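You operate a simulated robot arm through the tools that you are given. There is no shell and no other tool.

You are at the controls of a simulated robot arm. One attempt, no reset.

TASK
Fit the gold brake pad and secure the brake fixture.
Fine: pad in the slot, then push the black pin in, swing the orange lever to HOLD, stand the green pin in the blue sleeve.

The check looks at the end state, three seconds after you hand in, the way a careful person would. Anything else that was tipped, shoved, dropped, spilled or broken makes it a failure.

THE ROBOT
A 6-joint arm with a two-finger gripper, fixed in place. Base frame: the origin is at the foot of the arm, x ahead of it, y to its left, z up; the work surface is at about z = 0.8. Readings come in m, degrees, newtons and seconds.
With the tool pointing down near the work surface it reaches from about 0.38 to 0.38 m from the base axis. Its first joint turns from -69.0 to 172.0 degrees. Payload 3 kg.
Tool frame: the origin (TCP) is the grasp point; the fingertips stand 0.03 m ahead of it; z points along the fingers, y is the line along which they close. Largest opening 0.096 m; the body of the gripper starts 0.053 m behind the TCP.
Orientation is told as [roll, pitch, yaw] about the base's x, y, z axes, in that order, counted from this pose: with the fingers straight down and closing along the base's y, the tool's x points along the base's -x, its y along +y and its z along -z.

THE INTERFACE
- The arm moves only by the tool send_rows. Its argument "steps" is a list of rows, each a list of 6 numbers: the shift along the tool's x, y, z in m, then the turn, a rotation vector about the tool's x, y, z in degrees. In form: [[tx, ty, tz, ax, ay, az], ...]. A call has 1 to 20 rows; each row shifts and turns the commanded pose from where the row before left it, along the tool's axes as they then stand. "hand" is the opening, from 0 (shut) to 1 (fully open), set as the call begins (left out, the last holds). Each row takes 0.2 s and may step no farther than 0.05 m and 8.6 degrees from the row before; otherwise, or with a gripper value out of range, the whole call is refused. A pose out of reach is approached as far as the arm can. The call stops where the force on the tool passes 70 N (or 10 N more than at its start, if that is more) or the arm is blocked; 0.2 s more then pass. The fingers move at their own pace (about 0.153 m/s each) and stop on an object; they squeeze with about 25 N. The grip force told is the motor's: it shows also when the fingers shut on nothing. Time passes only in rows, and 0.2 s behind the last, so rows that do not move let the fingers close. It gives the time, the measured TCP pose, the force on the tool (base axes), the opening and the grip force at its end, in the units of the frame above (readings bear some noise), with the torque about the TCP (base axes, N m) and any sound that the robot's microphone picked up, and new pictures: "pictures" is both (left out), scene, wrist or none.
- Cameras (640 x 400 px; columns grow to the right, rows downward): "scene" is fixed at [0.2225, -0.6359, 1.526]; the picture's right is [0.94, -0.35, 0.00], its down [-0.30, -0.81, -0.50] and it looks along [0.17, 0.47, -0.87] (base axes); focal length 320 px, centre (320, 200). "wrist" rides on the gripper at [0.073, 0.022, -0.083] in the tool frame; the picture's right is [-0.29, 0.96, 0.00], its down [-0.66, -0.20, -0.72] and it looks along [-0.69, -0.21, 0.69] (tool axes); focal length 247 px, centre (320, 200). There is no depth. A picture from a camera that has moved, and an enlarged one, comes with that camera's place and axes in the base frame and with its lens. The place of the scene camera against the robot may be out by one fixed shift of up to 0.018 m in any direction.
- raise_lower(by): slides the trunk up (or, below 0, down) by that many m; the arm rides with it, the base frame stays. It gives what a move gives, with no picture.
- enlarge(camera, box): a new picture of the part [left, top, right, bottom] of that camera's present view, enlarged. No time passes.
- hand_in(): hands the job in; it is judged then, once.

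Nothing tells you positions but the pictures and the camera data. Unless the task says otherwise, let go and move clear before handing in.

The tools are called after "Call:" by a JSON object that holds its "name" and its "arguments". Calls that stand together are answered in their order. send_rows: Moves the arm, as the interface text tells. Its arguments: {"type":"object","properties":{"steps":{"type":"array","items":{"type":"array","items":{"type":"number"}}},"hand":{"type":"number"},"pictures":{"type":"string","enum":["both","scene","wrist","none"]}},"required":["steps"]} The other tools are called the same way: raise_lower (by) slides the trunk up or down; enlarge (camera, box) takes an enlarged picture of a part of a camera's view; hand_in () hands the job in.

At the start:

```text
time_s: 0.0
ee_pos: [0.4789, -0.197, 1.0096]
ee_rot: [-0.2, -0.1, 0.0]
contact_force: [0.1, -1.3, -0.3]
moment: [0.0, -0.04, -0.02]
opening: 0.096
gripper_force: 0.0
trunk travel left (down, up): [-0.901, 0.039]
```

scene: 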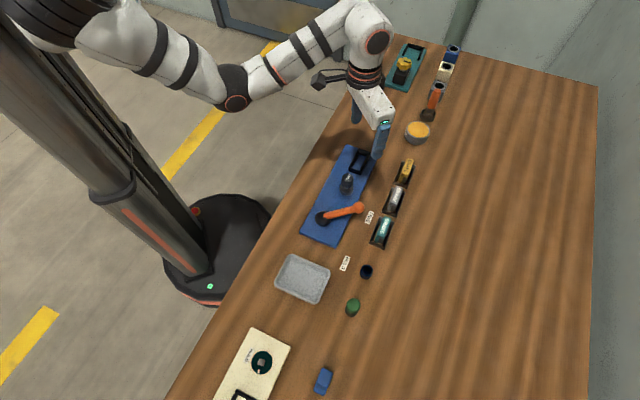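
wrist: 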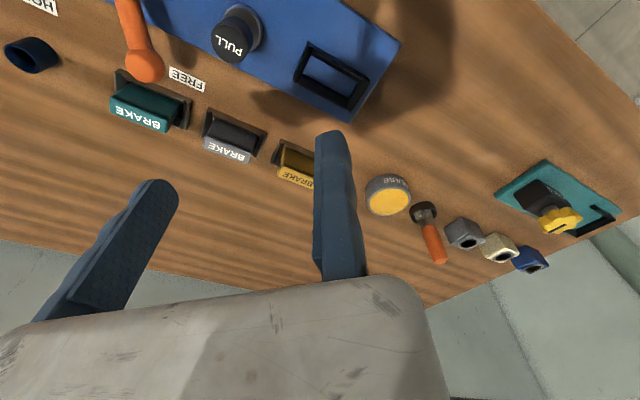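

I see a blue fixture with a slot, a PULL knob (black pin) and an orange lever, with three brake pads in holders next to it. I'll look closer before moving.

Call:
{"name": "enlarge", "arguments": {"camera": "scene", "box": [290, 130, 430, 250]}}

Call:
{"name": "enlarge", "arguments": {"camera": "scene", "box": [260, 230, 400, 330]}}

Call:
{"name": "enlarge", "arguments": {"camera": "wrist", "box": [0, 0, 400, 200]}}

Call:
{"name": "enlarge", "arguments": {"camera": "scene", "box": [370, 30, 490, 150]}}

Call:
{"name": "enlarge", "arguments": {"camera": "scene", "box": [200, 310, 360, 400]}}

```text
3.33 times, centred on (360, 190) of scene
camera zoom: at [0.2225, -0.6359, 1.526], right [0.94, -0.35, 0.0], down [-0.3, -0.81, -0.5], along [0.17, 0.47, -0.87], focal length 1066 px, centre (187, 233)
```

zoom: 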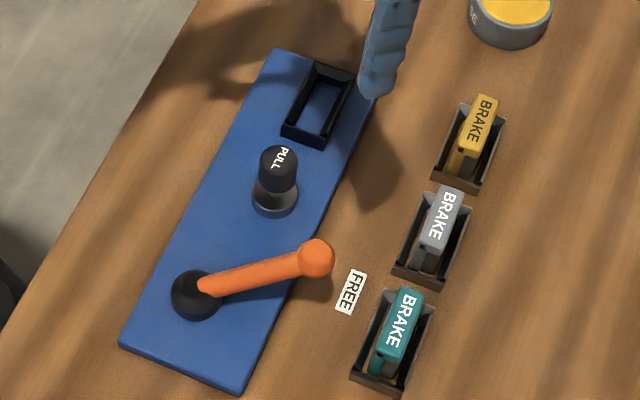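

```text
4.00 times, centred on (330, 280) of scene
camera zoom: at [0.2225, -0.6359, 1.526], right [0.94, -0.35, 0.0], down [-0.3, -0.81, -0.5], along [0.17, 0.47, -0.87], focal length 1279 px, centre (280, -120)
```

zoom: 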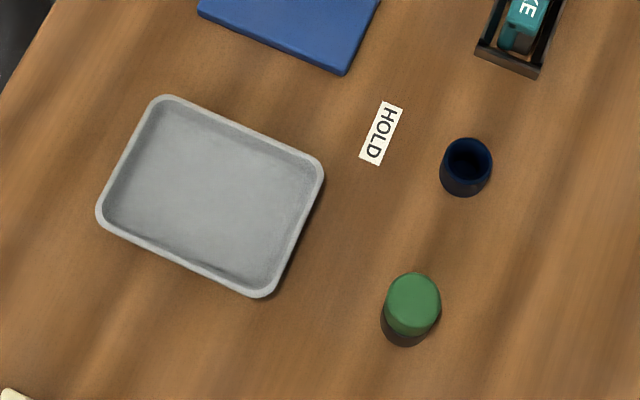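

```text
1.60 times, centred on (200, 100) of wrist
camera zoom: at [0.4053, -0.1753, 1.0942], right [0.29, 0.96, 0.0], down [0.66, -0.2, 0.72], along [0.69, -0.21, -0.69], focal length 395 px, centre (512, 360)
```

zoom: 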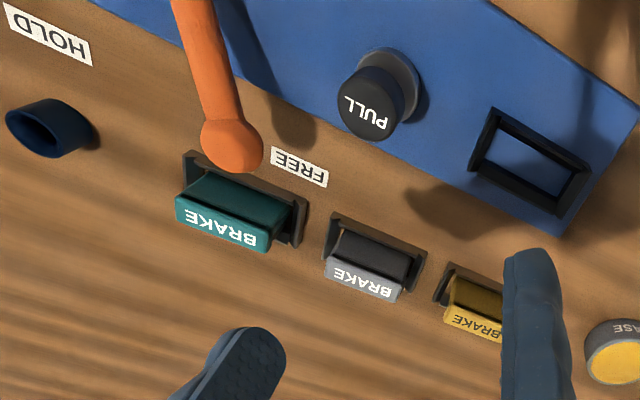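

```text
3.33 times, centred on (430, 90) of scene
camera zoom: at [0.2225, -0.6359, 1.526], right [0.94, -0.35, 0.0], down [-0.3, -0.81, -0.5], along [0.17, 0.47, -0.87], focal length 1066 px, centre (-47, 567)
```

zoom: 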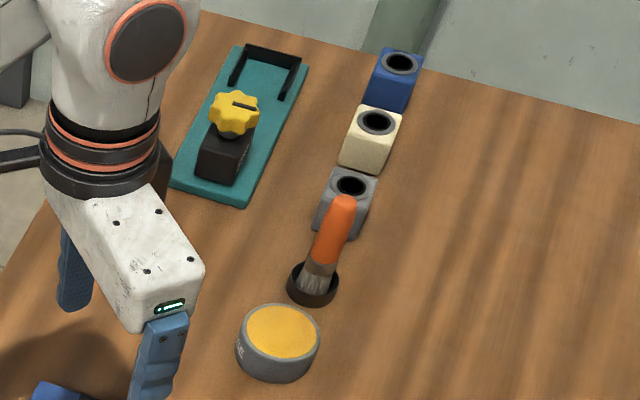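

```text
4.00 times, centred on (280, 355) of scene
camera zoom: at [0.2225, -0.6359, 1.526], right [0.94, -0.35, 0.0], down [-0.3, -0.81, -0.5], along [0.17, 0.47, -0.87], focal length 1279 px, centre (480, -420)
```

zoom: 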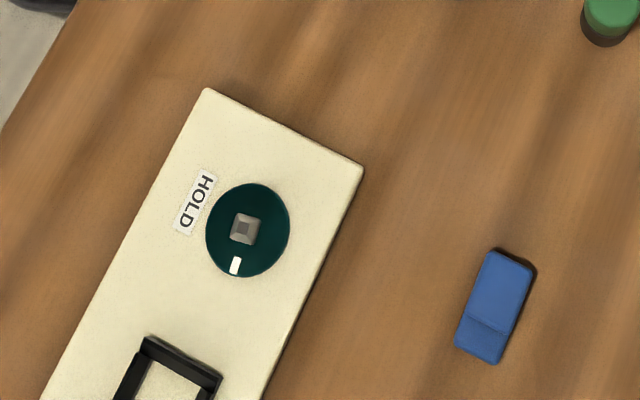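

The fixture lies at about 45° to the base axes: the slot is around (0.50,-0.18), the gold pad near (0.61,-0.25), the blue tube near (0.39,-0.46) and the green pin near (0.34,-0.52). I'll shut the fingers in free air to see where the TCP appears in the wrist view.

Call:
{"name": "send_rows", "arguments": {"steps": [[0, 0, 0, 0, 0, 0], [0, 0, 0, 0, 0, 0], [0, 0, 0, 0, 0, 0]], "hand": 0}}

```text
time_s: 0.8
ee_pos: [0.4788, -0.198, 1.0108]
ee_rot: [0.1, -0.1, -0.1]
contact_force: [-0.3, -0.3, 0.4]
moment: [-0.02, -0.01, 0.0]
opening: 0.0
gripper_force: 24.9
trunk travel left (down, up): [-0.901, 0.039]
camera wrist: at [0.4053, -0.1753, 1.0942], right [0.29, 0.96, 0.0], down [0.66, -0.2, 0.72], along [0.69, -0.21, -0.69], focal length 247 px, centre (320, 200)
```

scene: 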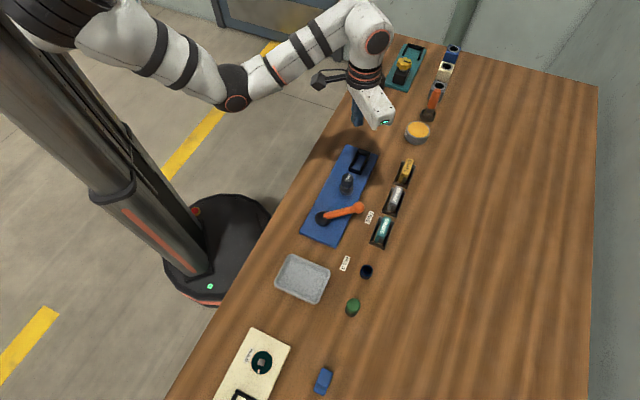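
wrist: 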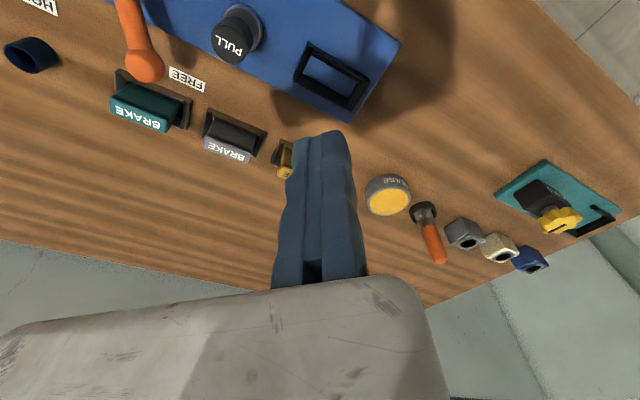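

With the fingers shut they meet at the nominal TCP, but in the open picture the right finger sat at the same place. I'll open halfway to check whether only one jaw moves.

Call:
{"name": "send_rows", "arguments": {"steps": [[0, 0, 0, 0, 0, 0], [0, 0, 0, 0, 0, 0], [0, 0, 0, 0, 0, 0]], "hand": 0.5}}

```text
time_s: 1.6
ee_pos: [0.4787, -0.1973, 1.0111]
ee_rot: [-0.1, -0.1, 0.0]
contact_force: [-0.9, -0.2, -0.4]
moment: [-0.04, 0.01, 0.01]
opening: 0.0479
gripper_force: 0.0
trunk travel left (down, up): [-0.901, 0.039]
camera wrist: at [0.4053, -0.1754, 1.0942], right [0.29, 0.96, 0.0], down [0.66, -0.2, 0.72], along [0.69, -0.21, -0.69], focal length 247 px, centre (320, 200)
```

scene: 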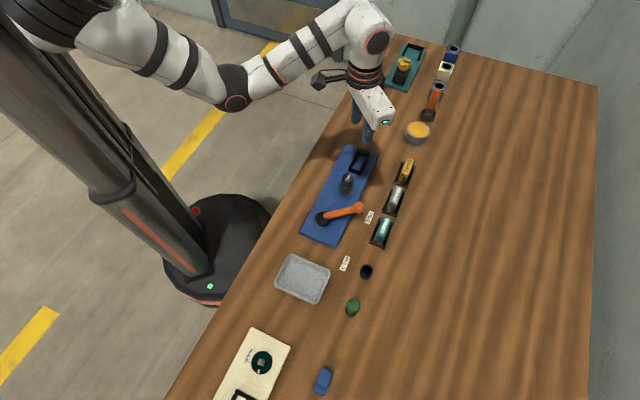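
wrist: 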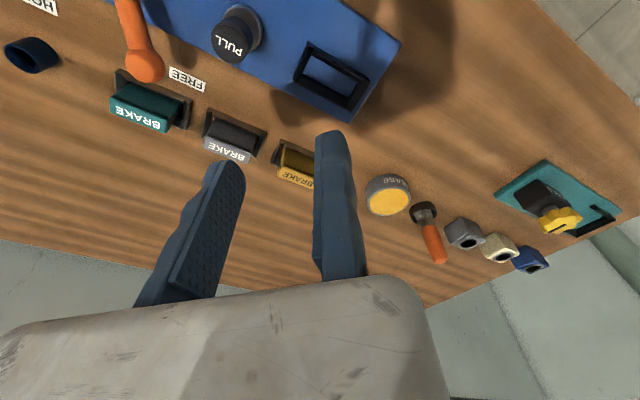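

Confirmed: only the tool −y jaw moves, and the +y finger's face stays at the TCP plane. So I must put the TCP plane against the object's side. Next I'll go over the pads at 45° yaw for a close look.

Call:
{"name": "send_rows", "arguments": {"steps": [[-0.032, -0.026, 0, 0, 0, 0], [-0.032, -0.026, 0, 0, 0, 0], [-0.032, -0.026, 0, 0, 0, 0], [0, 0, 0, 0, 0, -8.5], [0, 0, 0, 0, 0, -8.5], [0, 0, 0, 0, 0, -8.5], [0, 0, 0, 0, 0, -8.5], [0, 0, 0, 0, 0, -8.5], [0, 0, 0, 0, 0, -2.5], [0, 0, 0, 0, 0, 0]], "hand": 0}}

```text
time_s: 3.8
ee_pos: [0.5749, -0.2757, 1.0101]
ee_rot: [-0.1, 0.0, 45.1]
contact_force: [-0.6, 0.1, 0.0]
moment: [-0.03, 0.01, -0.01]
opening: 0.0
gripper_force: 25.2
trunk travel left (down, up): [-0.901, 0.039]
camera wrist: at [0.5071, -0.3121, 1.0943], right [-0.47, 0.88, 0.0], down [0.61, 0.33, 0.72], along [0.64, 0.34, -0.69], focal length 247 px, centre (320, 200)
```

scene: 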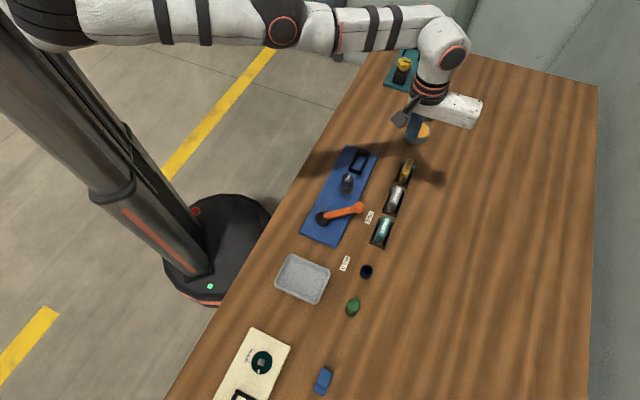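
wrist: 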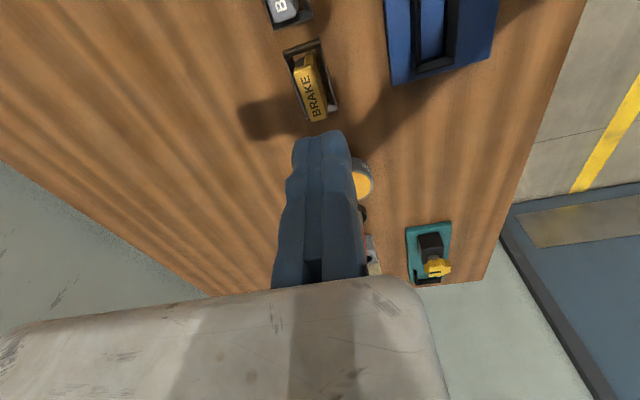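

The gold pad is now visible just ahead of the fingers. Zooming in on the pad and the slot.

Call:
{"name": "enlarge", "arguments": {"camera": "wrist", "box": [250, 20, 378, 130]}}

Call:
{"name": "enlarge", "arguments": {"camera": "wrist", "box": [370, 0, 530, 100]}}

Call:
{"name": "enlarge", "arguments": {"camera": "scene", "box": [330, 130, 430, 200]}}

```text
3.64 times, centred on (314, 75) of wrist
camera zoom: at [0.5071, -0.3121, 1.0943], right [-0.47, 0.88, 0.0], down [0.61, 0.33, 0.72], along [0.64, 0.34, -0.69], focal length 898 px, centre (342, 654)
```

zoom: 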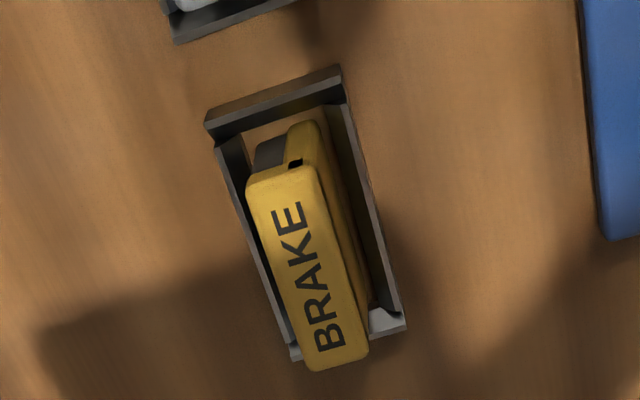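

```text
4.00 times, centred on (450, 50) of wrist
camera zoom: at [0.5071, -0.3121, 1.0943], right [-0.47, 0.88, 0.0], down [0.61, 0.33, 0.72], along [0.64, 0.34, -0.69], focal length 988 px, centre (-200, 800)
```

zoom: 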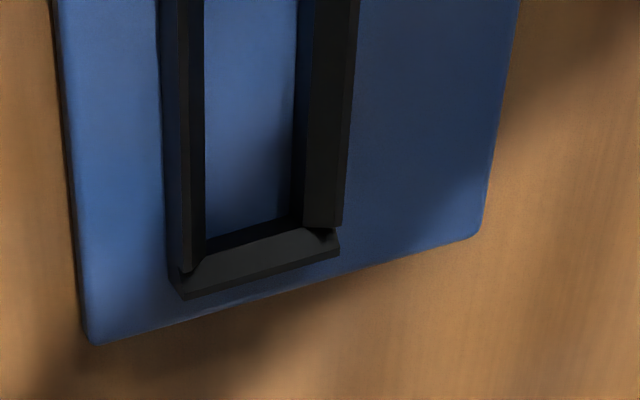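

```text
5.71 times, centred on (380, 165) of scene
camera zoom: at [0.2225, -0.6359, 1.526], right [0.94, -0.35, 0.0], down [-0.3, -0.81, -0.5], along [0.17, 0.47, -0.87], focal length 1826 px, centre (-23, 400)
```

zoom: 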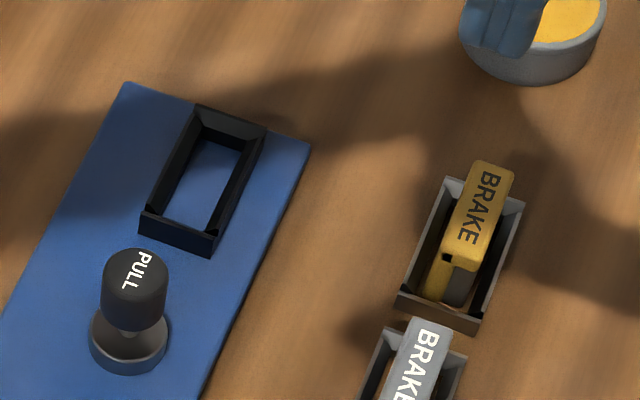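

The gold pad's top is about 52 × 17 mm, centred near (0.604,-0.270) at about z 0.85, and aligned with the 45° direction. I'll open the gripper, move above the pad with the fixed finger just to its robot side, and ride the trunk down a bit for a closer look.

Call:
{"name": "send_rows", "arguments": {"steps": [[-0.0125, 0.002, 0, 0, 0, 0], [-0.0125, 0.002, 0, 0, 0, 0], [0, 0, 0, 0, 0, 0], [0, 0, 0, 0, 0, 0]], "hand": 0.6, "pictures": "none"}}

Call:
{"name": "raise_lower", "arguments": {"by": -0.09}}

Call:
{"name": "send_rows", "arguments": {"steps": [[0, 0, 0, 0, 0, 0]]}}

```text
time_s: 4.8
ee_pos: [0.5803, -0.2545, 1.0123]
ee_rot: [-0.1, 0.0, 45.0]
contact_force: [0.6, 0.2, -0.2]
moment: [-0.01, 0.01, -0.01]
opening: 0.0576
gripper_force: 0.1
out of reach, approached as far as the arm can: row 1, 2
trunk travel left (down, up): [-0.901, 0.039]
```

```text
time_s: 6.0
ee_pos: [0.5784, -0.2531, 0.9231]
ee_rot: [-0.1, 0.0, 45.0]
contact_force: [-0.9, 0.0, -0.8]
moment: [-0.01, -0.03, 0.03]
opening: 0.0577
gripper_force: 0.0
trunk travel left (down, up): [-0.811, 0.129]
```

```text
time_s: 6.5
ee_pos: [0.5791, -0.2535, 0.9214]
ee_rot: [-0.1, 0.1, 45.0]
contact_force: [-0.2, 0.2, 0.7]
moment: [0.0, -0.02, 0.03]
opening: 0.0578
gripper_force: 0.0
trunk travel left (down, up): [-0.811, 0.129]
camera wrist: at [0.5117, -0.2896, 1.006], right [-0.47, 0.88, 0.0], down [0.61, 0.32, 0.72], along [0.64, 0.34, -0.69], focal length 247 px, centre (320, 200)
```

scene: 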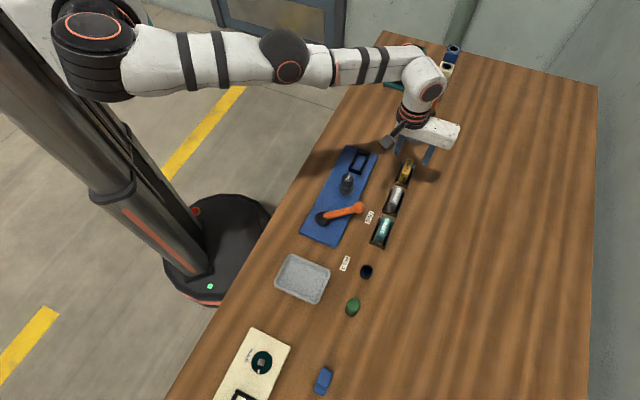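
wrist: 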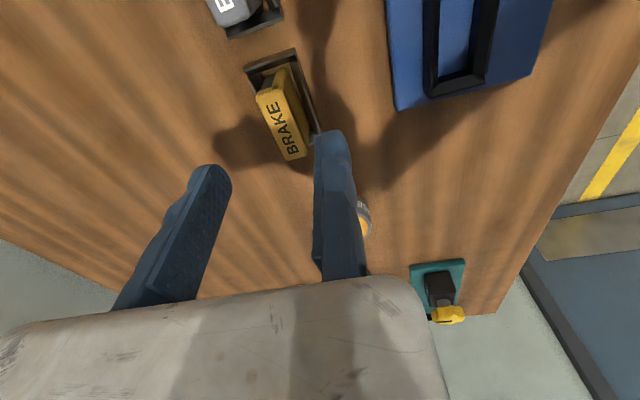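

The arm ran out of radius at this trunk height, so I'll lift the TCP within the arm, lower the trunk so the shoulder comes down, and then reach out.

Call:
{"name": "send_rows", "arguments": {"steps": [[0, 0, -0.04, 0, 0, 0], [0, 0, -0.04, 0, 0, 0], [0, 0, -0.04, 0, 0, 0], [0, 0, 0, 0, 0, 0]], "pictures": "none"}}

Call:
{"name": "raise_lower", "arguments": {"by": -0.12}}

Call:
{"name": "send_rows", "arguments": {"steps": [[0, 0, 0, 0, 0, 0]]}}

```text
time_s: 7.5
ee_pos: [0.5902, -0.2567, 1.043]
ee_rot: [0.0, 0.1, 45.0]
contact_force: [-0.3, 0.7, -0.2]
moment: [0.03, -0.03, -0.02]
opening: 0.0575
gripper_force: 0.1
out of reach, approached as far as the arm can: row 1, 2
trunk travel left (down, up): [-0.811, 0.129]
```

```text
time_s: 8.9
ee_pos: [0.5907, -0.2542, 0.9223]
ee_rot: [0.0, 0.1, 45.0]
contact_force: [0.6, 1.0, -0.3]
moment: [0.01, -0.01, -0.01]
opening: 0.0576
gripper_force: 0.0
trunk travel left (down, up): [-0.691, 0.249]
```

```text
time_s: 9.3
ee_pos: [0.5909, -0.255, 0.9222]
ee_rot: [-0.1, 0.1, 45.0]
contact_force: [0.2, -0.1, 0.1]
moment: [-0.01, 0.0, 0.01]
opening: 0.0579
gripper_force: 0.0
trunk travel left (down, up): [-0.691, 0.249]
camera wrist: at [0.5233, -0.2913, 1.0059], right [-0.47, 0.88, 0.0], down [0.61, 0.32, 0.72], along [0.64, 0.34, -0.69], focal length 247 px, centre (320, 200)
```

scene: 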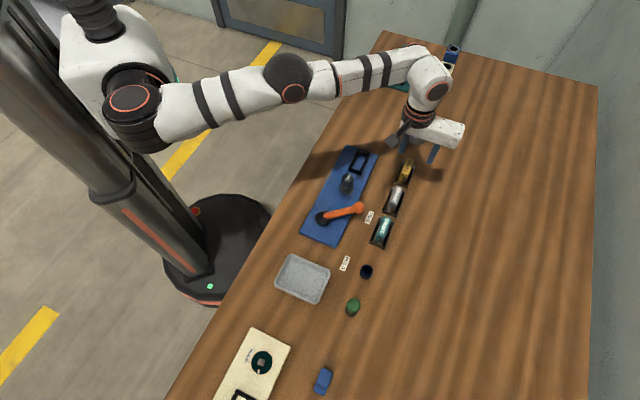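
wrist: 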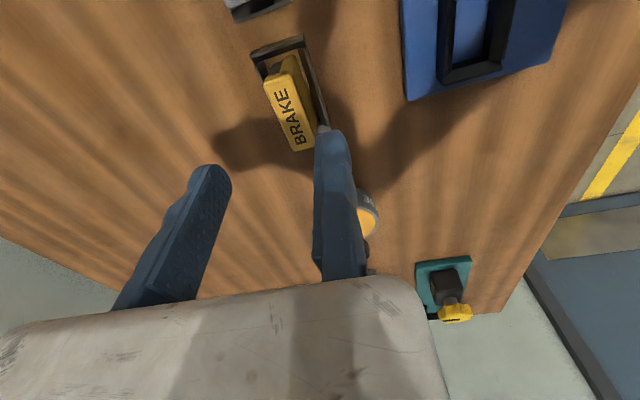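

Reach has improved with the lower trunk. I'll shift 8 mm toward the pad plane and inspect from this closer position.

Call:
{"name": "send_rows", "arguments": {"steps": [[0.0, -0.006, 0, 0, 0, 0], [0, 0, 0, 0, 0, 0]], "pictures": "wrist"}}

Call:
{"name": "enlarge", "arguments": {"camera": "wrist", "box": [230, 20, 358, 160]}}

Call:
{"name": "enlarge", "arguments": {"camera": "wrist", "box": [390, 0, 570, 110]}}

Call:
{"name": "enlarge", "arguments": {"camera": "scene", "box": [370, 120, 450, 190]}}

```text
time_s: 9.9
ee_pos: [0.5907, -0.2595, 0.9219]
ee_rot: [-0.1, 0.1, 45.0]
contact_force: [-1.0, 0.2, -0.3]
moment: [-0.01, 0.03, -0.01]
opening: 0.0576
gripper_force: 0.1
out of reach, approached as far as the arm can: row 1
trunk travel left (down, up): [-0.691, 0.249]
camera wrist: at [0.5231, -0.2951, 1.0057], right [-0.47, 0.88, 0.0], down [0.61, 0.32, 0.72], along [0.64, 0.34, -0.69], focal length 247 px, centre (320, 200)
```

wrist: 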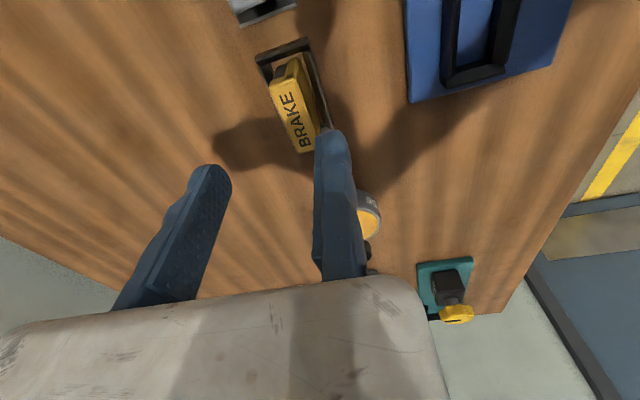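

```text
2.86 times, centred on (294, 90) of wrist
camera zoom: at [0.5231, -0.2951, 1.0057], right [-0.47, 0.88, 0.0], down [0.61, 0.32, 0.72], along [0.64, 0.34, -0.69], focal length 706 px, centre (394, 514)
```

zoom: 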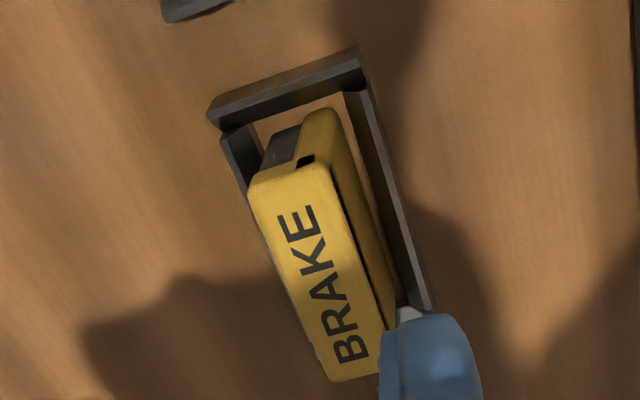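

```text
3.56 times, centred on (480, 55) of wrist
camera zoom: at [0.5231, -0.2951, 1.0057], right [-0.47, 0.88, 0.0], down [0.61, 0.32, 0.72], along [0.64, 0.34, -0.69], focal length 878 px, centre (-249, 716)
```

zoom: 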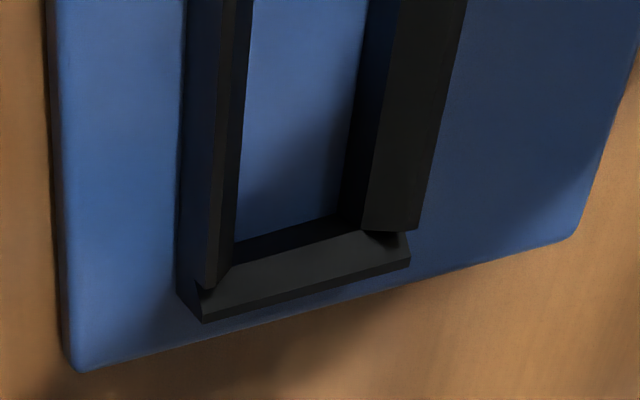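

```text
5.71 times, centred on (410, 155) of scene
camera zoom: at [0.2225, -0.6359, 1.526], right [0.94, -0.35, 0.0], down [-0.3, -0.81, -0.5], along [0.17, 0.47, -0.87], focal length 1826 px, centre (-194, 457)
```

zoom: 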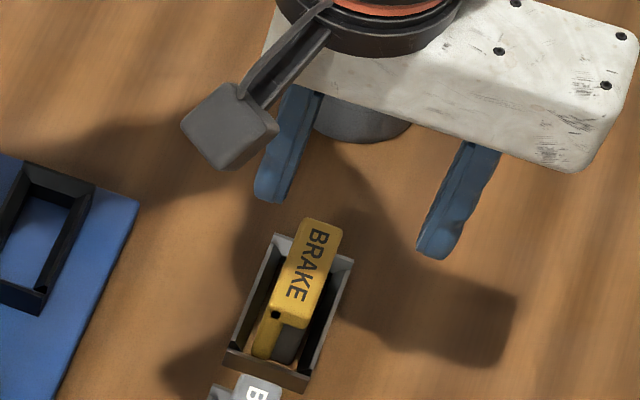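

The pad top is at z≈0.848 with its robot-side face 7 mm beyond my fixed finger, and the tray rim is only about 15 mm high. I'll trade arm height for trunk height again to gain reach, then line up.

Call:
{"name": "send_rows", "arguments": {"steps": [[0, 0, -0.04, 0, 0, 0], [0, 0, -0.04, 0, 0, 0], [0, 0, -0.04, 0, 0, 0], [0, 0, 0, 0, 0, 0]], "pictures": "none"}}

Call:
{"name": "raise_lower", "arguments": {"by": -0.12}}

Call:
{"name": "send_rows", "arguments": {"steps": [[0, 0, 0, 0, 0, 0]]}}

```text
time_s: 10.9
ee_pos: [0.5764, -0.2566, 1.0388]
ee_rot: [0.1, 0.2, 45.0]
contact_force: [-0.3, 0.9, 0.0]
moment: [0.0, -0.01, 0.0]
opening: 0.0577
gripper_force: 0.0
out of reach, approached as far as the arm can: row 2, 3
trunk travel left (down, up): [-0.691, 0.249]
```

```text
time_s: 12.4
ee_pos: [0.5765, -0.2559, 0.9188]
ee_rot: [0.0, 0.1, 45.0]
contact_force: [-0.6, -0.2, 0.2]
moment: [0.0, 0.01, -0.01]
opening: 0.0573
gripper_force: 0.0
trunk travel left (down, up): [-0.571, 0.369]
```

```text
time_s: 12.8
ee_pos: [0.5756, -0.2574, 0.9179]
ee_rot: [0.1, 0.0, 45.0]
contact_force: [0.0, -0.1, -0.4]
moment: [0.01, -0.02, 0.0]
opening: 0.0576
gripper_force: 0.0
trunk travel left (down, up): [-0.571, 0.369]
camera wrist: at [0.5094, -0.2923, 1.0021], right [-0.47, 0.88, 0.0], down [0.61, 0.32, 0.72], along [0.64, 0.34, -0.69], focal length 247 px, centre (320, 200)
```

scene: 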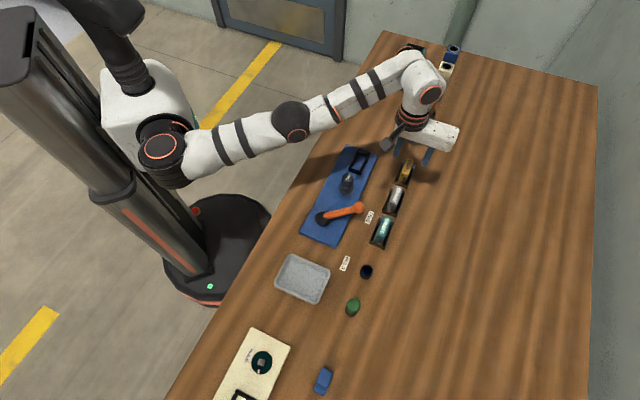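
wrist: 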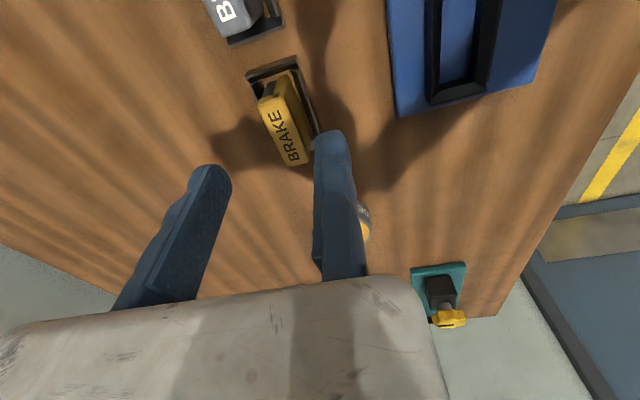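

The optimal arm height for reach is in between, about 0.645 m radius with the tool plumb. I'll raise the trunk slightly and tilt the tool 8.5° about its closing axis; the finger faces stay parallel to the pad and this gains the missing centimetres.

Call:
{"name": "raise_lower", "arguments": {"by": 0.056}}

Call:
{"name": "send_rows", "arguments": {"steps": [[0, 0, 0.035, 0, 0, 0], [0.009, -0.0035, 0.035, 0, 0, 0], [0, 0, 0, 0, -8.5, 0], [0, 0, 0, 0, 0, 0]]}}

Call:
{"name": "enlarge", "arguments": {"camera": "wrist", "box": [230, 20, 358, 160]}}

```text
time_s: 13.8
ee_pos: [0.577, -0.2563, 0.9743]
ee_rot: [0.0, 0.1, 44.9]
contact_force: [-0.3, 0.9, -0.3]
moment: [-0.01, 0.02, 0.0]
opening: 0.0576
gripper_force: 0.1
trunk travel left (down, up): [-0.627, 0.313]
```

```text
time_s: 14.8
ee_pos: [0.5798, -0.2672, 0.9031]
ee_rot: [0.0, -8.5, 44.9]
contact_force: [-0.1, -0.3, 0.1]
moment: [0.02, 0.01, 0.0]
opening: 0.0574
gripper_force: 0.1
out of reach, approached as far as the arm can: row 3
trunk travel left (down, up): [-0.627, 0.313]
camera wrist: at [0.5038, -0.3106, 0.975], right [-0.47, 0.88, 0.04], down [0.53, 0.24, 0.81], along [0.7, 0.41, -0.58], focal length 247 px, centre (320, 200)
```

scene: 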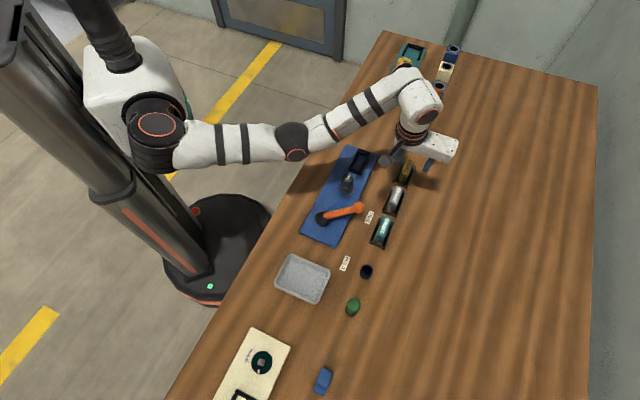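
wrist: 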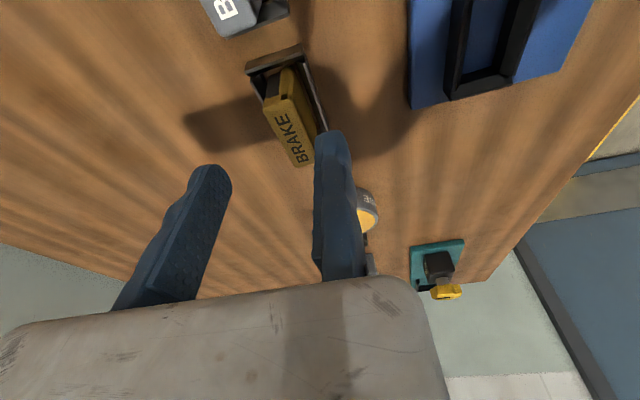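

```text
2.86 times, centred on (294, 90) of wrist
camera zoom: at [0.5038, -0.3106, 0.975], right [-0.47, 0.88, 0.04], down [0.53, 0.24, 0.81], along [0.7, 0.41, -0.58], focal length 706 px, centre (394, 514)
```

zoom: 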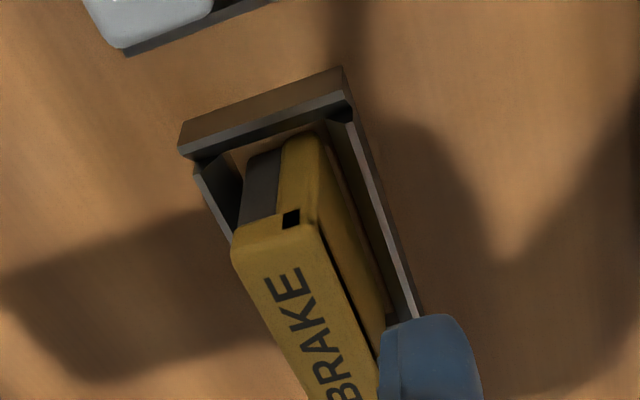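

Still slightly short in x at this height, but further descent brings the wrist level with the shoulder, where reach is greatest. I'll descend 33 mm and see how close it gets.

Call:
{"name": "send_rows", "arguments": {"steps": [[0.0025, 0, 0.0163, 0, 0, 0], [0.0025, 0, 0.0163, 0, 0, 0], [0, 0, 0, 0, 0, 0]]}}

Call:
{"name": "enlarge", "arguments": {"camera": "wrist", "box": [230, 20, 358, 160]}}

Call:
{"name": "enlarge", "arguments": {"camera": "scene", "box": [370, 120, 450, 190]}}

```text
time_s: 15.6
ee_pos: [0.5785, -0.2668, 0.8703]
ee_rot: [0.0, -8.4, 45.0]
contact_force: [0.6, -0.2, 0.8]
moment: [0.0, 0.01, 0.0]
opening: 0.0575
gripper_force: 0.1
trunk travel left (down, up): [-0.627, 0.313]
camera wrist: at [0.5039, -0.3113, 0.9417], right [-0.47, 0.88, 0.04], down [0.53, 0.24, 0.81], along [0.7, 0.41, -0.58], focal length 247 px, centre (320, 200)
```

scene: 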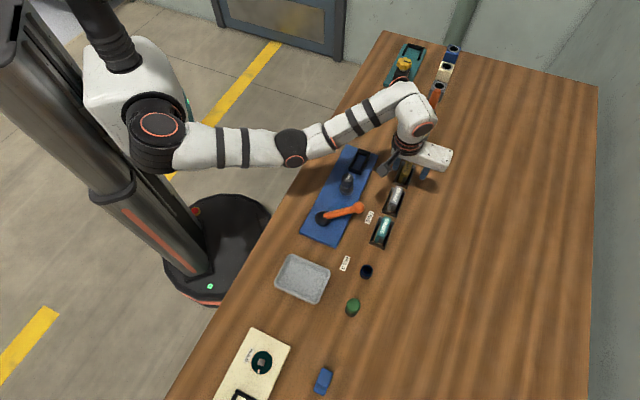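
wrist: 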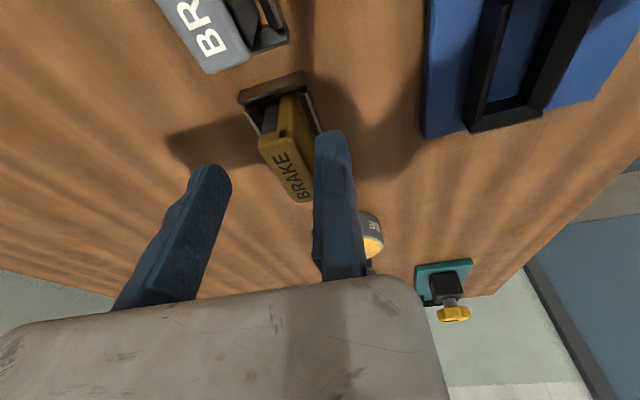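

```text
2.86 times, centred on (294, 90) of wrist
camera zoom: at [0.5039, -0.3113, 0.9417], right [-0.47, 0.88, 0.04], down [0.53, 0.24, 0.81], along [0.7, 0.41, -0.58], focal length 706 px, centre (394, 514)
```

zoom: 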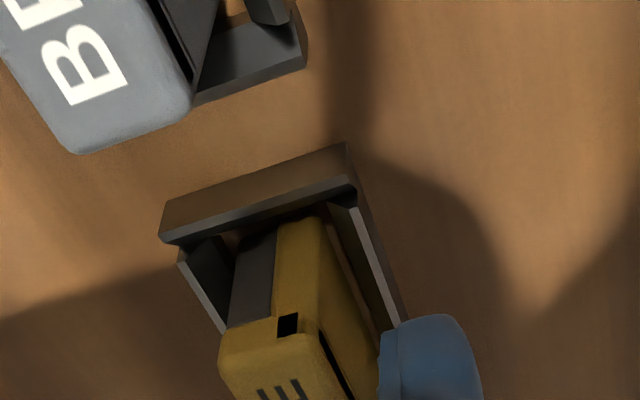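

```text
5.71 times, centred on (410, 155) of scene
camera zoom: at [0.2225, -0.6359, 1.526], right [0.94, -0.35, 0.0], down [-0.3, -0.81, -0.5], along [0.17, 0.47, -0.87], focal length 1826 px, centre (-194, 457)
```

zoom: 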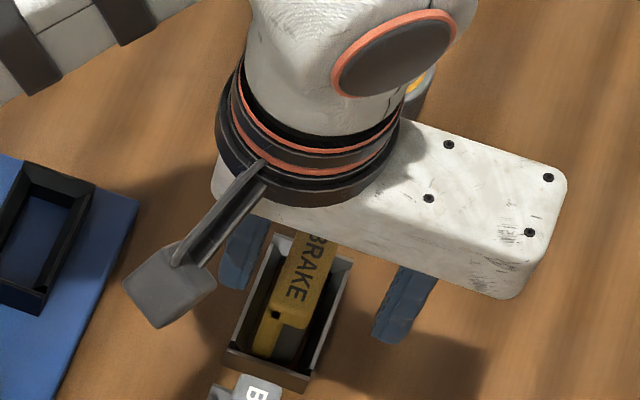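

The arm isn't reporting a reach limit here: I'm at (0.5785,-0.2668), still 11 mm short of the pad's face. I'll move outward toward the pad in small steps.

Call:
{"name": "send_rows", "arguments": {"steps": [[0, -0.005, 0, 0, 0, 0], [0, -0.004, 0, 0, 0, 0], [-0.0069, 0, 0.001, 0, 0, 0], [0, 0, 0, 0, 0, 0]]}}

Call:
{"name": "enlarge", "arguments": {"camera": "wrist", "box": [200, 60, 370, 230]}}

Call:
{"name": "enlarge", "arguments": {"camera": "scene", "box": [370, 120, 450, 190]}}

```text
time_s: 16.6
ee_pos: [0.5914, -0.2691, 0.8696]
ee_rot: [0.0, -8.5, 45.1]
contact_force: [-0.5, -0.3, -0.3]
moment: [-0.04, -0.01, 0.01]
opening: 0.0573
gripper_force: 0.0
trunk travel left (down, up): [-0.627, 0.313]
camera wrist: at [0.5154, -0.313, 0.9422], right [-0.47, 0.88, 0.04], down [0.53, 0.24, 0.81], along [0.7, 0.41, -0.58], focal length 247 px, centre (320, 200)
```

scene: 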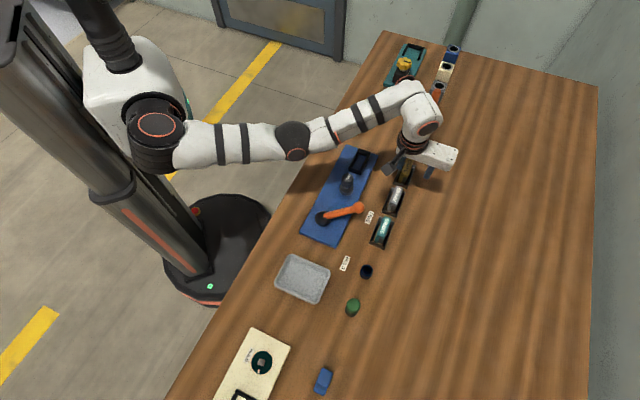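
wrist: 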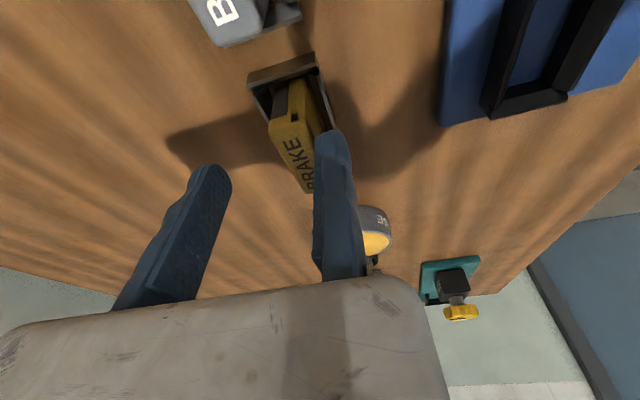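

```text
2.35 times, centred on (285, 145) of wrist
camera zoom: at [0.5154, -0.313, 0.9422], right [-0.47, 0.88, 0.04], down [0.53, 0.24, 0.81], along [0.7, 0.41, -0.58], focal length 581 px, centre (402, 329)
```

zoom: 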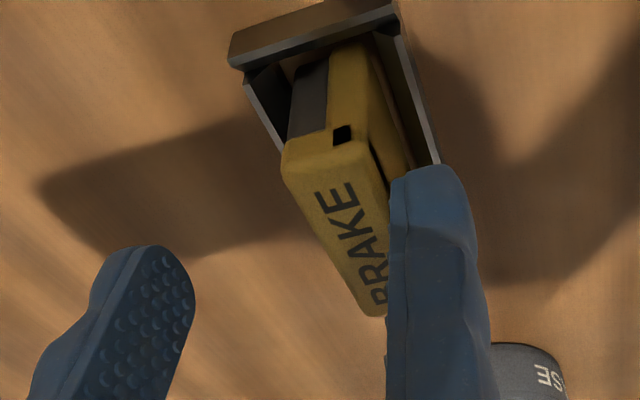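

```text
5.71 times, centred on (410, 155) of scene
camera zoom: at [0.2225, -0.6359, 1.526], right [0.94, -0.35, 0.0], down [-0.3, -0.81, -0.5], along [0.17, 0.47, -0.87], focal length 1826 px, centre (-194, 457)
```

zoom: 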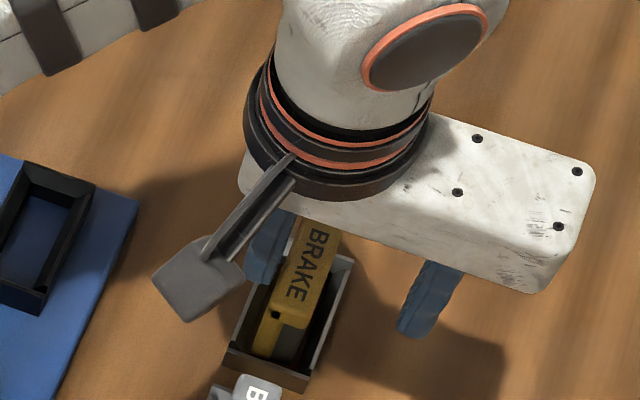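

The fixed finger is now flush alongside the pad's robot-side face with no contact force. I'll lower 13 mm and close the moving jaw.

Call:
{"name": "send_rows", "arguments": {"steps": [[0.001, 0, 0.0065, 0, 0, 0], [0.001, 0, 0.0065, 0, 0, 0], [0, 0, 0, 0, 0, 0]], "pictures": "wrist"}}

Call:
{"name": "enlarge", "arguments": {"camera": "wrist", "box": [200, 60, 370, 230]}}

Call:
{"name": "enlarge", "arguments": {"camera": "scene", "box": [370, 130, 450, 200]}}

```text
time_s: 17.4
ee_pos: [0.5902, -0.2692, 0.8572]
ee_rot: [0.0, -8.4, 44.9]
contact_force: [0.6, 0.6, -0.2]
moment: [-0.01, 0.02, 0.02]
opening: 0.0577
gripper_force: 0.0
trunk travel left (down, up): [-0.627, 0.313]
camera wrist: at [0.5159, -0.3124, 0.929], right [-0.47, 0.88, 0.04], down [0.53, 0.24, 0.81], along [0.7, 0.41, -0.58], focal length 247 px, centre (320, 200)
```

wrist: 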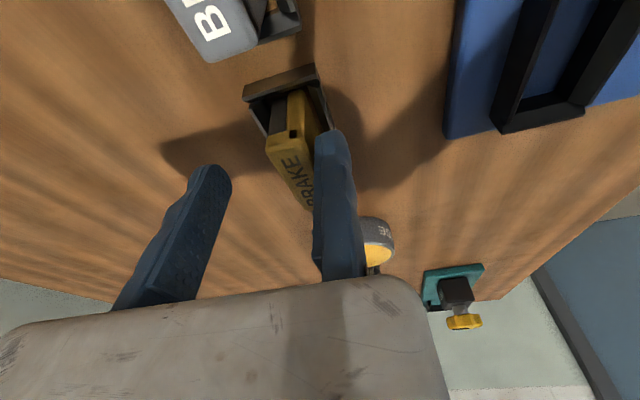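

```text
2.35 times, centred on (285, 145) of wrist
camera zoom: at [0.5159, -0.3124, 0.929], right [-0.47, 0.88, 0.04], down [0.53, 0.24, 0.81], along [0.7, 0.41, -0.58], focal length 581 px, centre (402, 329)
```

zoom: 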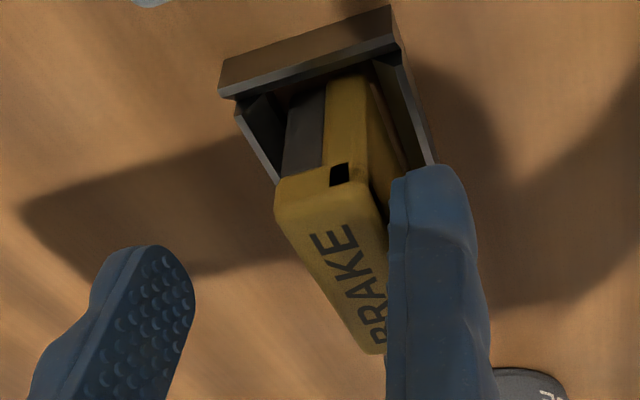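

```text
5.71 times, centred on (410, 165) of scene
camera zoom: at [0.2225, -0.6359, 1.526], right [0.94, -0.35, 0.0], down [-0.3, -0.81, -0.5], along [0.17, 0.47, -0.87], focal length 1826 px, centre (-194, 400)
```

zoom: 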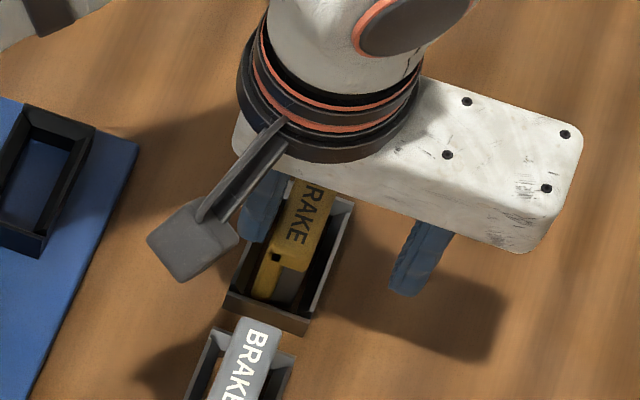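

The finger is beside the pad and above the tray rim. Closing the jaw.

Call:
{"name": "send_rows", "arguments": {"steps": [[0, 0, 0, 0, 0, 0], [0, 0, 0, 0, 0, 0], [0, 0, 0, 0, 0, 0]], "hand": 0, "pictures": "wrist"}}

Call:
{"name": "enlarge", "arguments": {"camera": "wrist", "box": [200, 60, 370, 230]}}

```text
time_s: 18.2
ee_pos: [0.5924, -0.2682, 0.8571]
ee_rot: [0.1, -8.4, 45.0]
contact_force: [1.1, 0.2, -0.9]
moment: [0.04, -0.05, -0.05]
opening: 0.0199
gripper_force: 24.9
trunk travel left (down, up): [-0.627, 0.313]
camera wrist: at [0.516, -0.3125, 0.9291], right [-0.47, 0.88, 0.04], down [0.53, 0.24, 0.81], along [0.7, 0.41, -0.58], focal length 247 px, centre (320, 200)
```

wrist: 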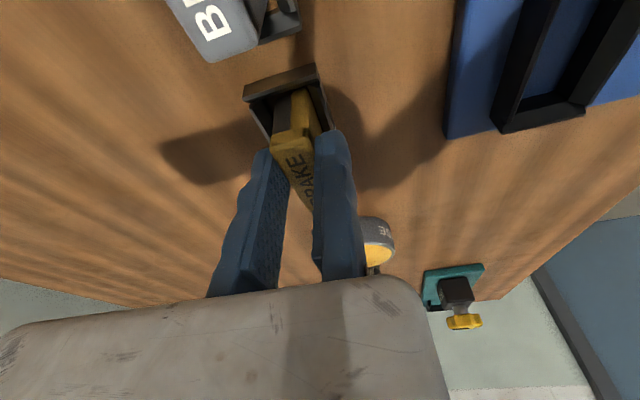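

```text
2.35 times, centred on (285, 145) of wrist
camera zoom: at [0.516, -0.3125, 0.9291], right [-0.47, 0.88, 0.04], down [0.53, 0.24, 0.81], along [0.7, 0.41, -0.58], focal length 581 px, centre (402, 329)
```

zoom: 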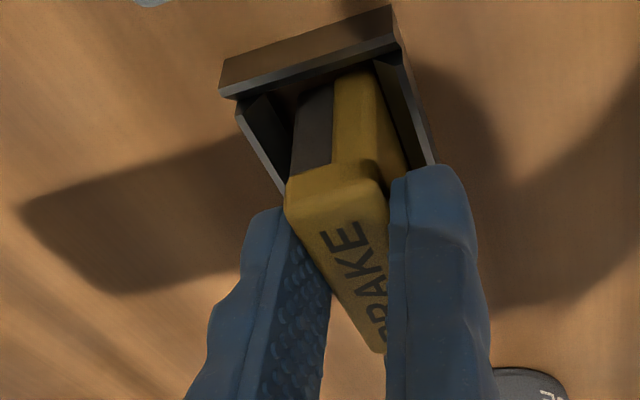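

The jaw stopped at 19.9 mm on the pad. I'll lift with the trunk so the arm pose stays the same.

Call:
{"name": "raise_lower", "arguments": {"by": 0.07}}

Call:
{"name": "send_rows", "arguments": {"steps": [[0, 0, 0, 0, 0, 0]]}}

Call:
{"name": "enlarge", "arguments": {"camera": "wrist", "box": [230, 100, 390, 220]}}

Call:
{"name": "enlarge", "arguments": {"camera": "scene", "box": [370, 120, 450, 190]}}

```text
time_s: 19.3
ee_pos: [0.5924, -0.2689, 0.9264]
ee_rot: [0.1, -8.4, 45.1]
contact_force: [-1.0, -0.8, -1.9]
moment: [0.02, 0.03, 0.02]
opening: 0.0199
gripper_force: 24.5
trunk travel left (down, up): [-0.697, 0.243]
```

```text
time_s: 19.7
ee_pos: [0.59, -0.2685, 0.9266]
ee_rot: [0.0, -8.4, 45.0]
contact_force: [0.4, -0.2, -2.1]
moment: [-0.01, 0.01, 0.03]
opening: 0.0199
gripper_force: 24.9
trunk travel left (down, up): [-0.697, 0.243]
camera wrist: at [0.5162, -0.3125, 0.9989], right [-0.47, 0.88, 0.04], down [0.53, 0.24, 0.81], along [0.7, 0.41, -0.58], focal length 247 px, centre (320, 200)
```

scene: 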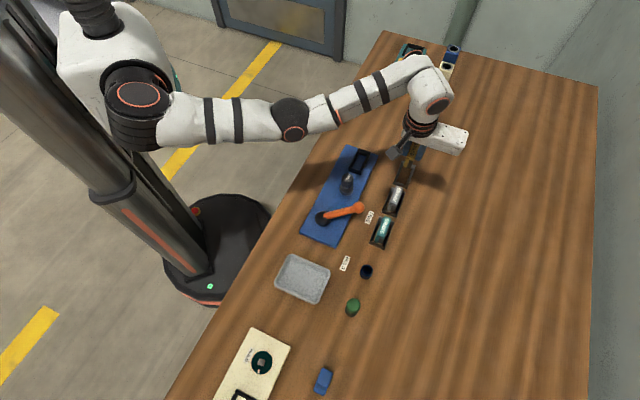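
wrist: 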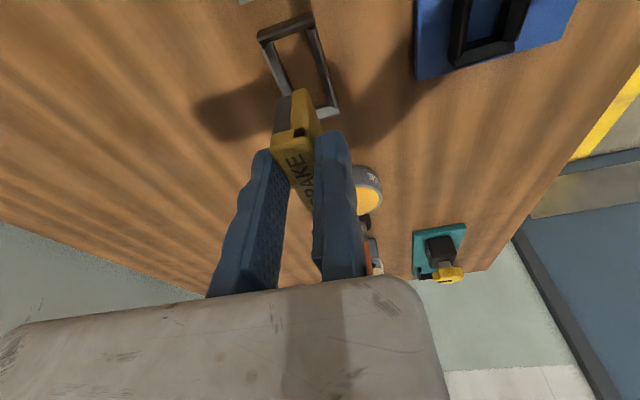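

```text
3.33 times, centred on (310, 160) of wrist
camera zoom: at [0.5162, -0.3125, 0.9989], right [-0.47, 0.88, 0.04], down [0.53, 0.24, 0.81], along [0.7, 0.41, -0.58], focal length 823 px, centre (353, 333)
```

zoom: 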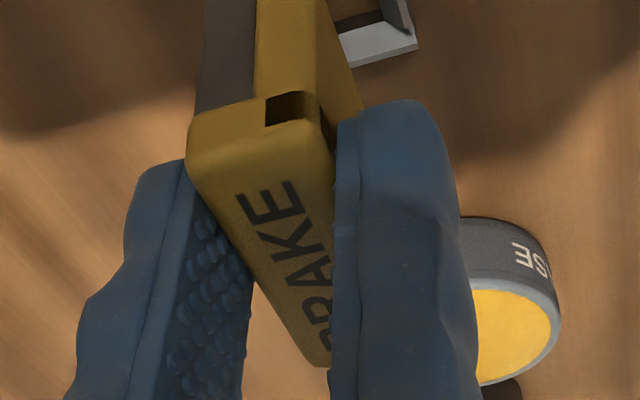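

```text
5.71 times, centred on (410, 155) of scene
camera zoom: at [0.2225, -0.6359, 1.526], right [0.94, -0.35, 0.0], down [-0.3, -0.81, -0.5], along [0.17, 0.47, -0.87], focal length 1826 px, centre (-194, 457)
```

zoom: 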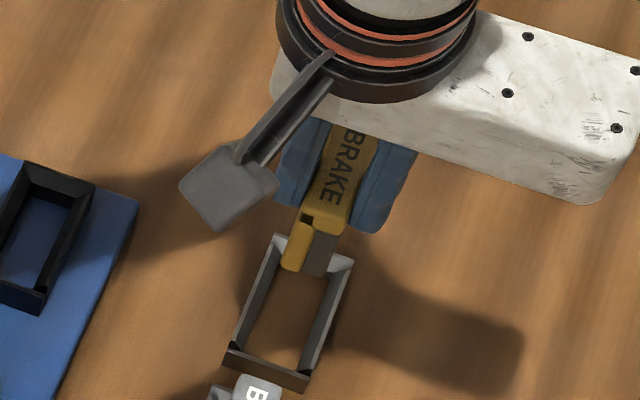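

The pad is cleanly lifted and the tray is undisturbed. I'll carry it inward to just past the slot (on the +e1 side) so the wrist camera can see the slot clearly.

Call:
{"name": "send_rows", "arguments": {"steps": [[-0.0148, 0, 0.0022, 0, 0, 0], [-0.0148, 0.0, 0.0022, 0, 0, 0], [0, 0.032, 0, 0, 0, 0], [0, 0.032, 0, 0, 0, 0], [0, 0.032, 0, 0, 0, 0], [0, 0.03, 0, 0, 0, 0], [0, 0, 0, 0, 0, 0]]}}

Call:
{"name": "enlarge", "arguments": {"camera": "wrist", "box": [230, 0, 390, 120]}}

```text
time_s: 21.3
ee_pos: [0.5585, -0.1563, 0.9055]
ee_rot: [0.0, -8.4, 45.0]
contact_force: [0.3, 0.0, -2.0]
moment: [0.01, 0.03, -0.03]
opening: 0.02
gripper_force: 25.4
out of reach, approached as far as the arm can: row 4, 5, 6
trunk travel left (down, up): [-0.697, 0.243]
camera wrist: at [0.4832, -0.2004, 0.9782], right [-0.47, 0.88, 0.04], down [0.53, 0.24, 0.81], along [0.71, 0.41, -0.58], focal length 247 px, centre (320, 200)
```

scene: 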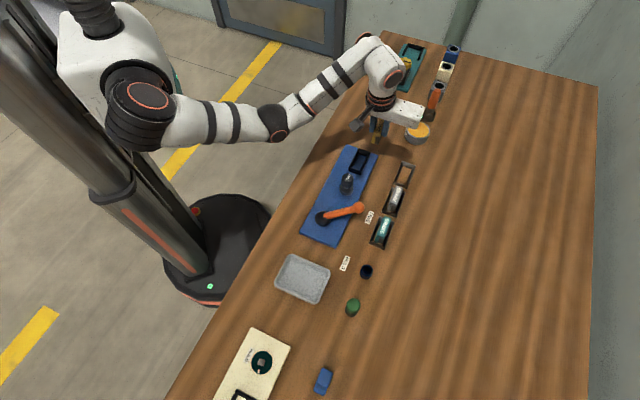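
wrist: 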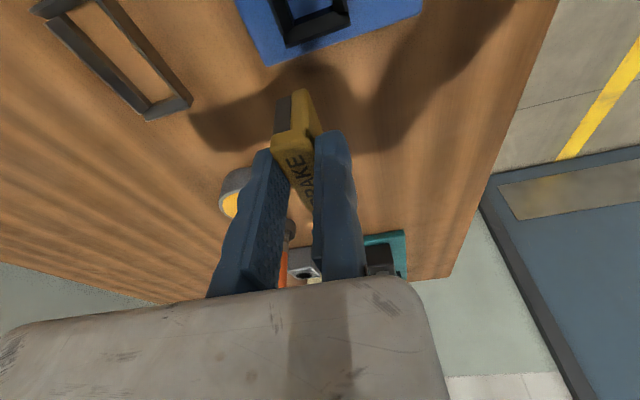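

```text
3.33 times, centred on (310, 60) of wrist
camera zoom: at [0.4832, -0.2004, 0.9782], right [-0.47, 0.88, 0.04], down [0.53, 0.24, 0.81], along [0.71, 0.41, -0.58], focal length 823 px, centre (353, 667)
```

zoom: 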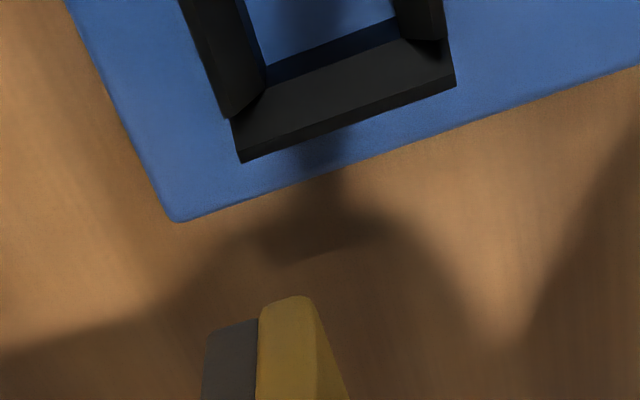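

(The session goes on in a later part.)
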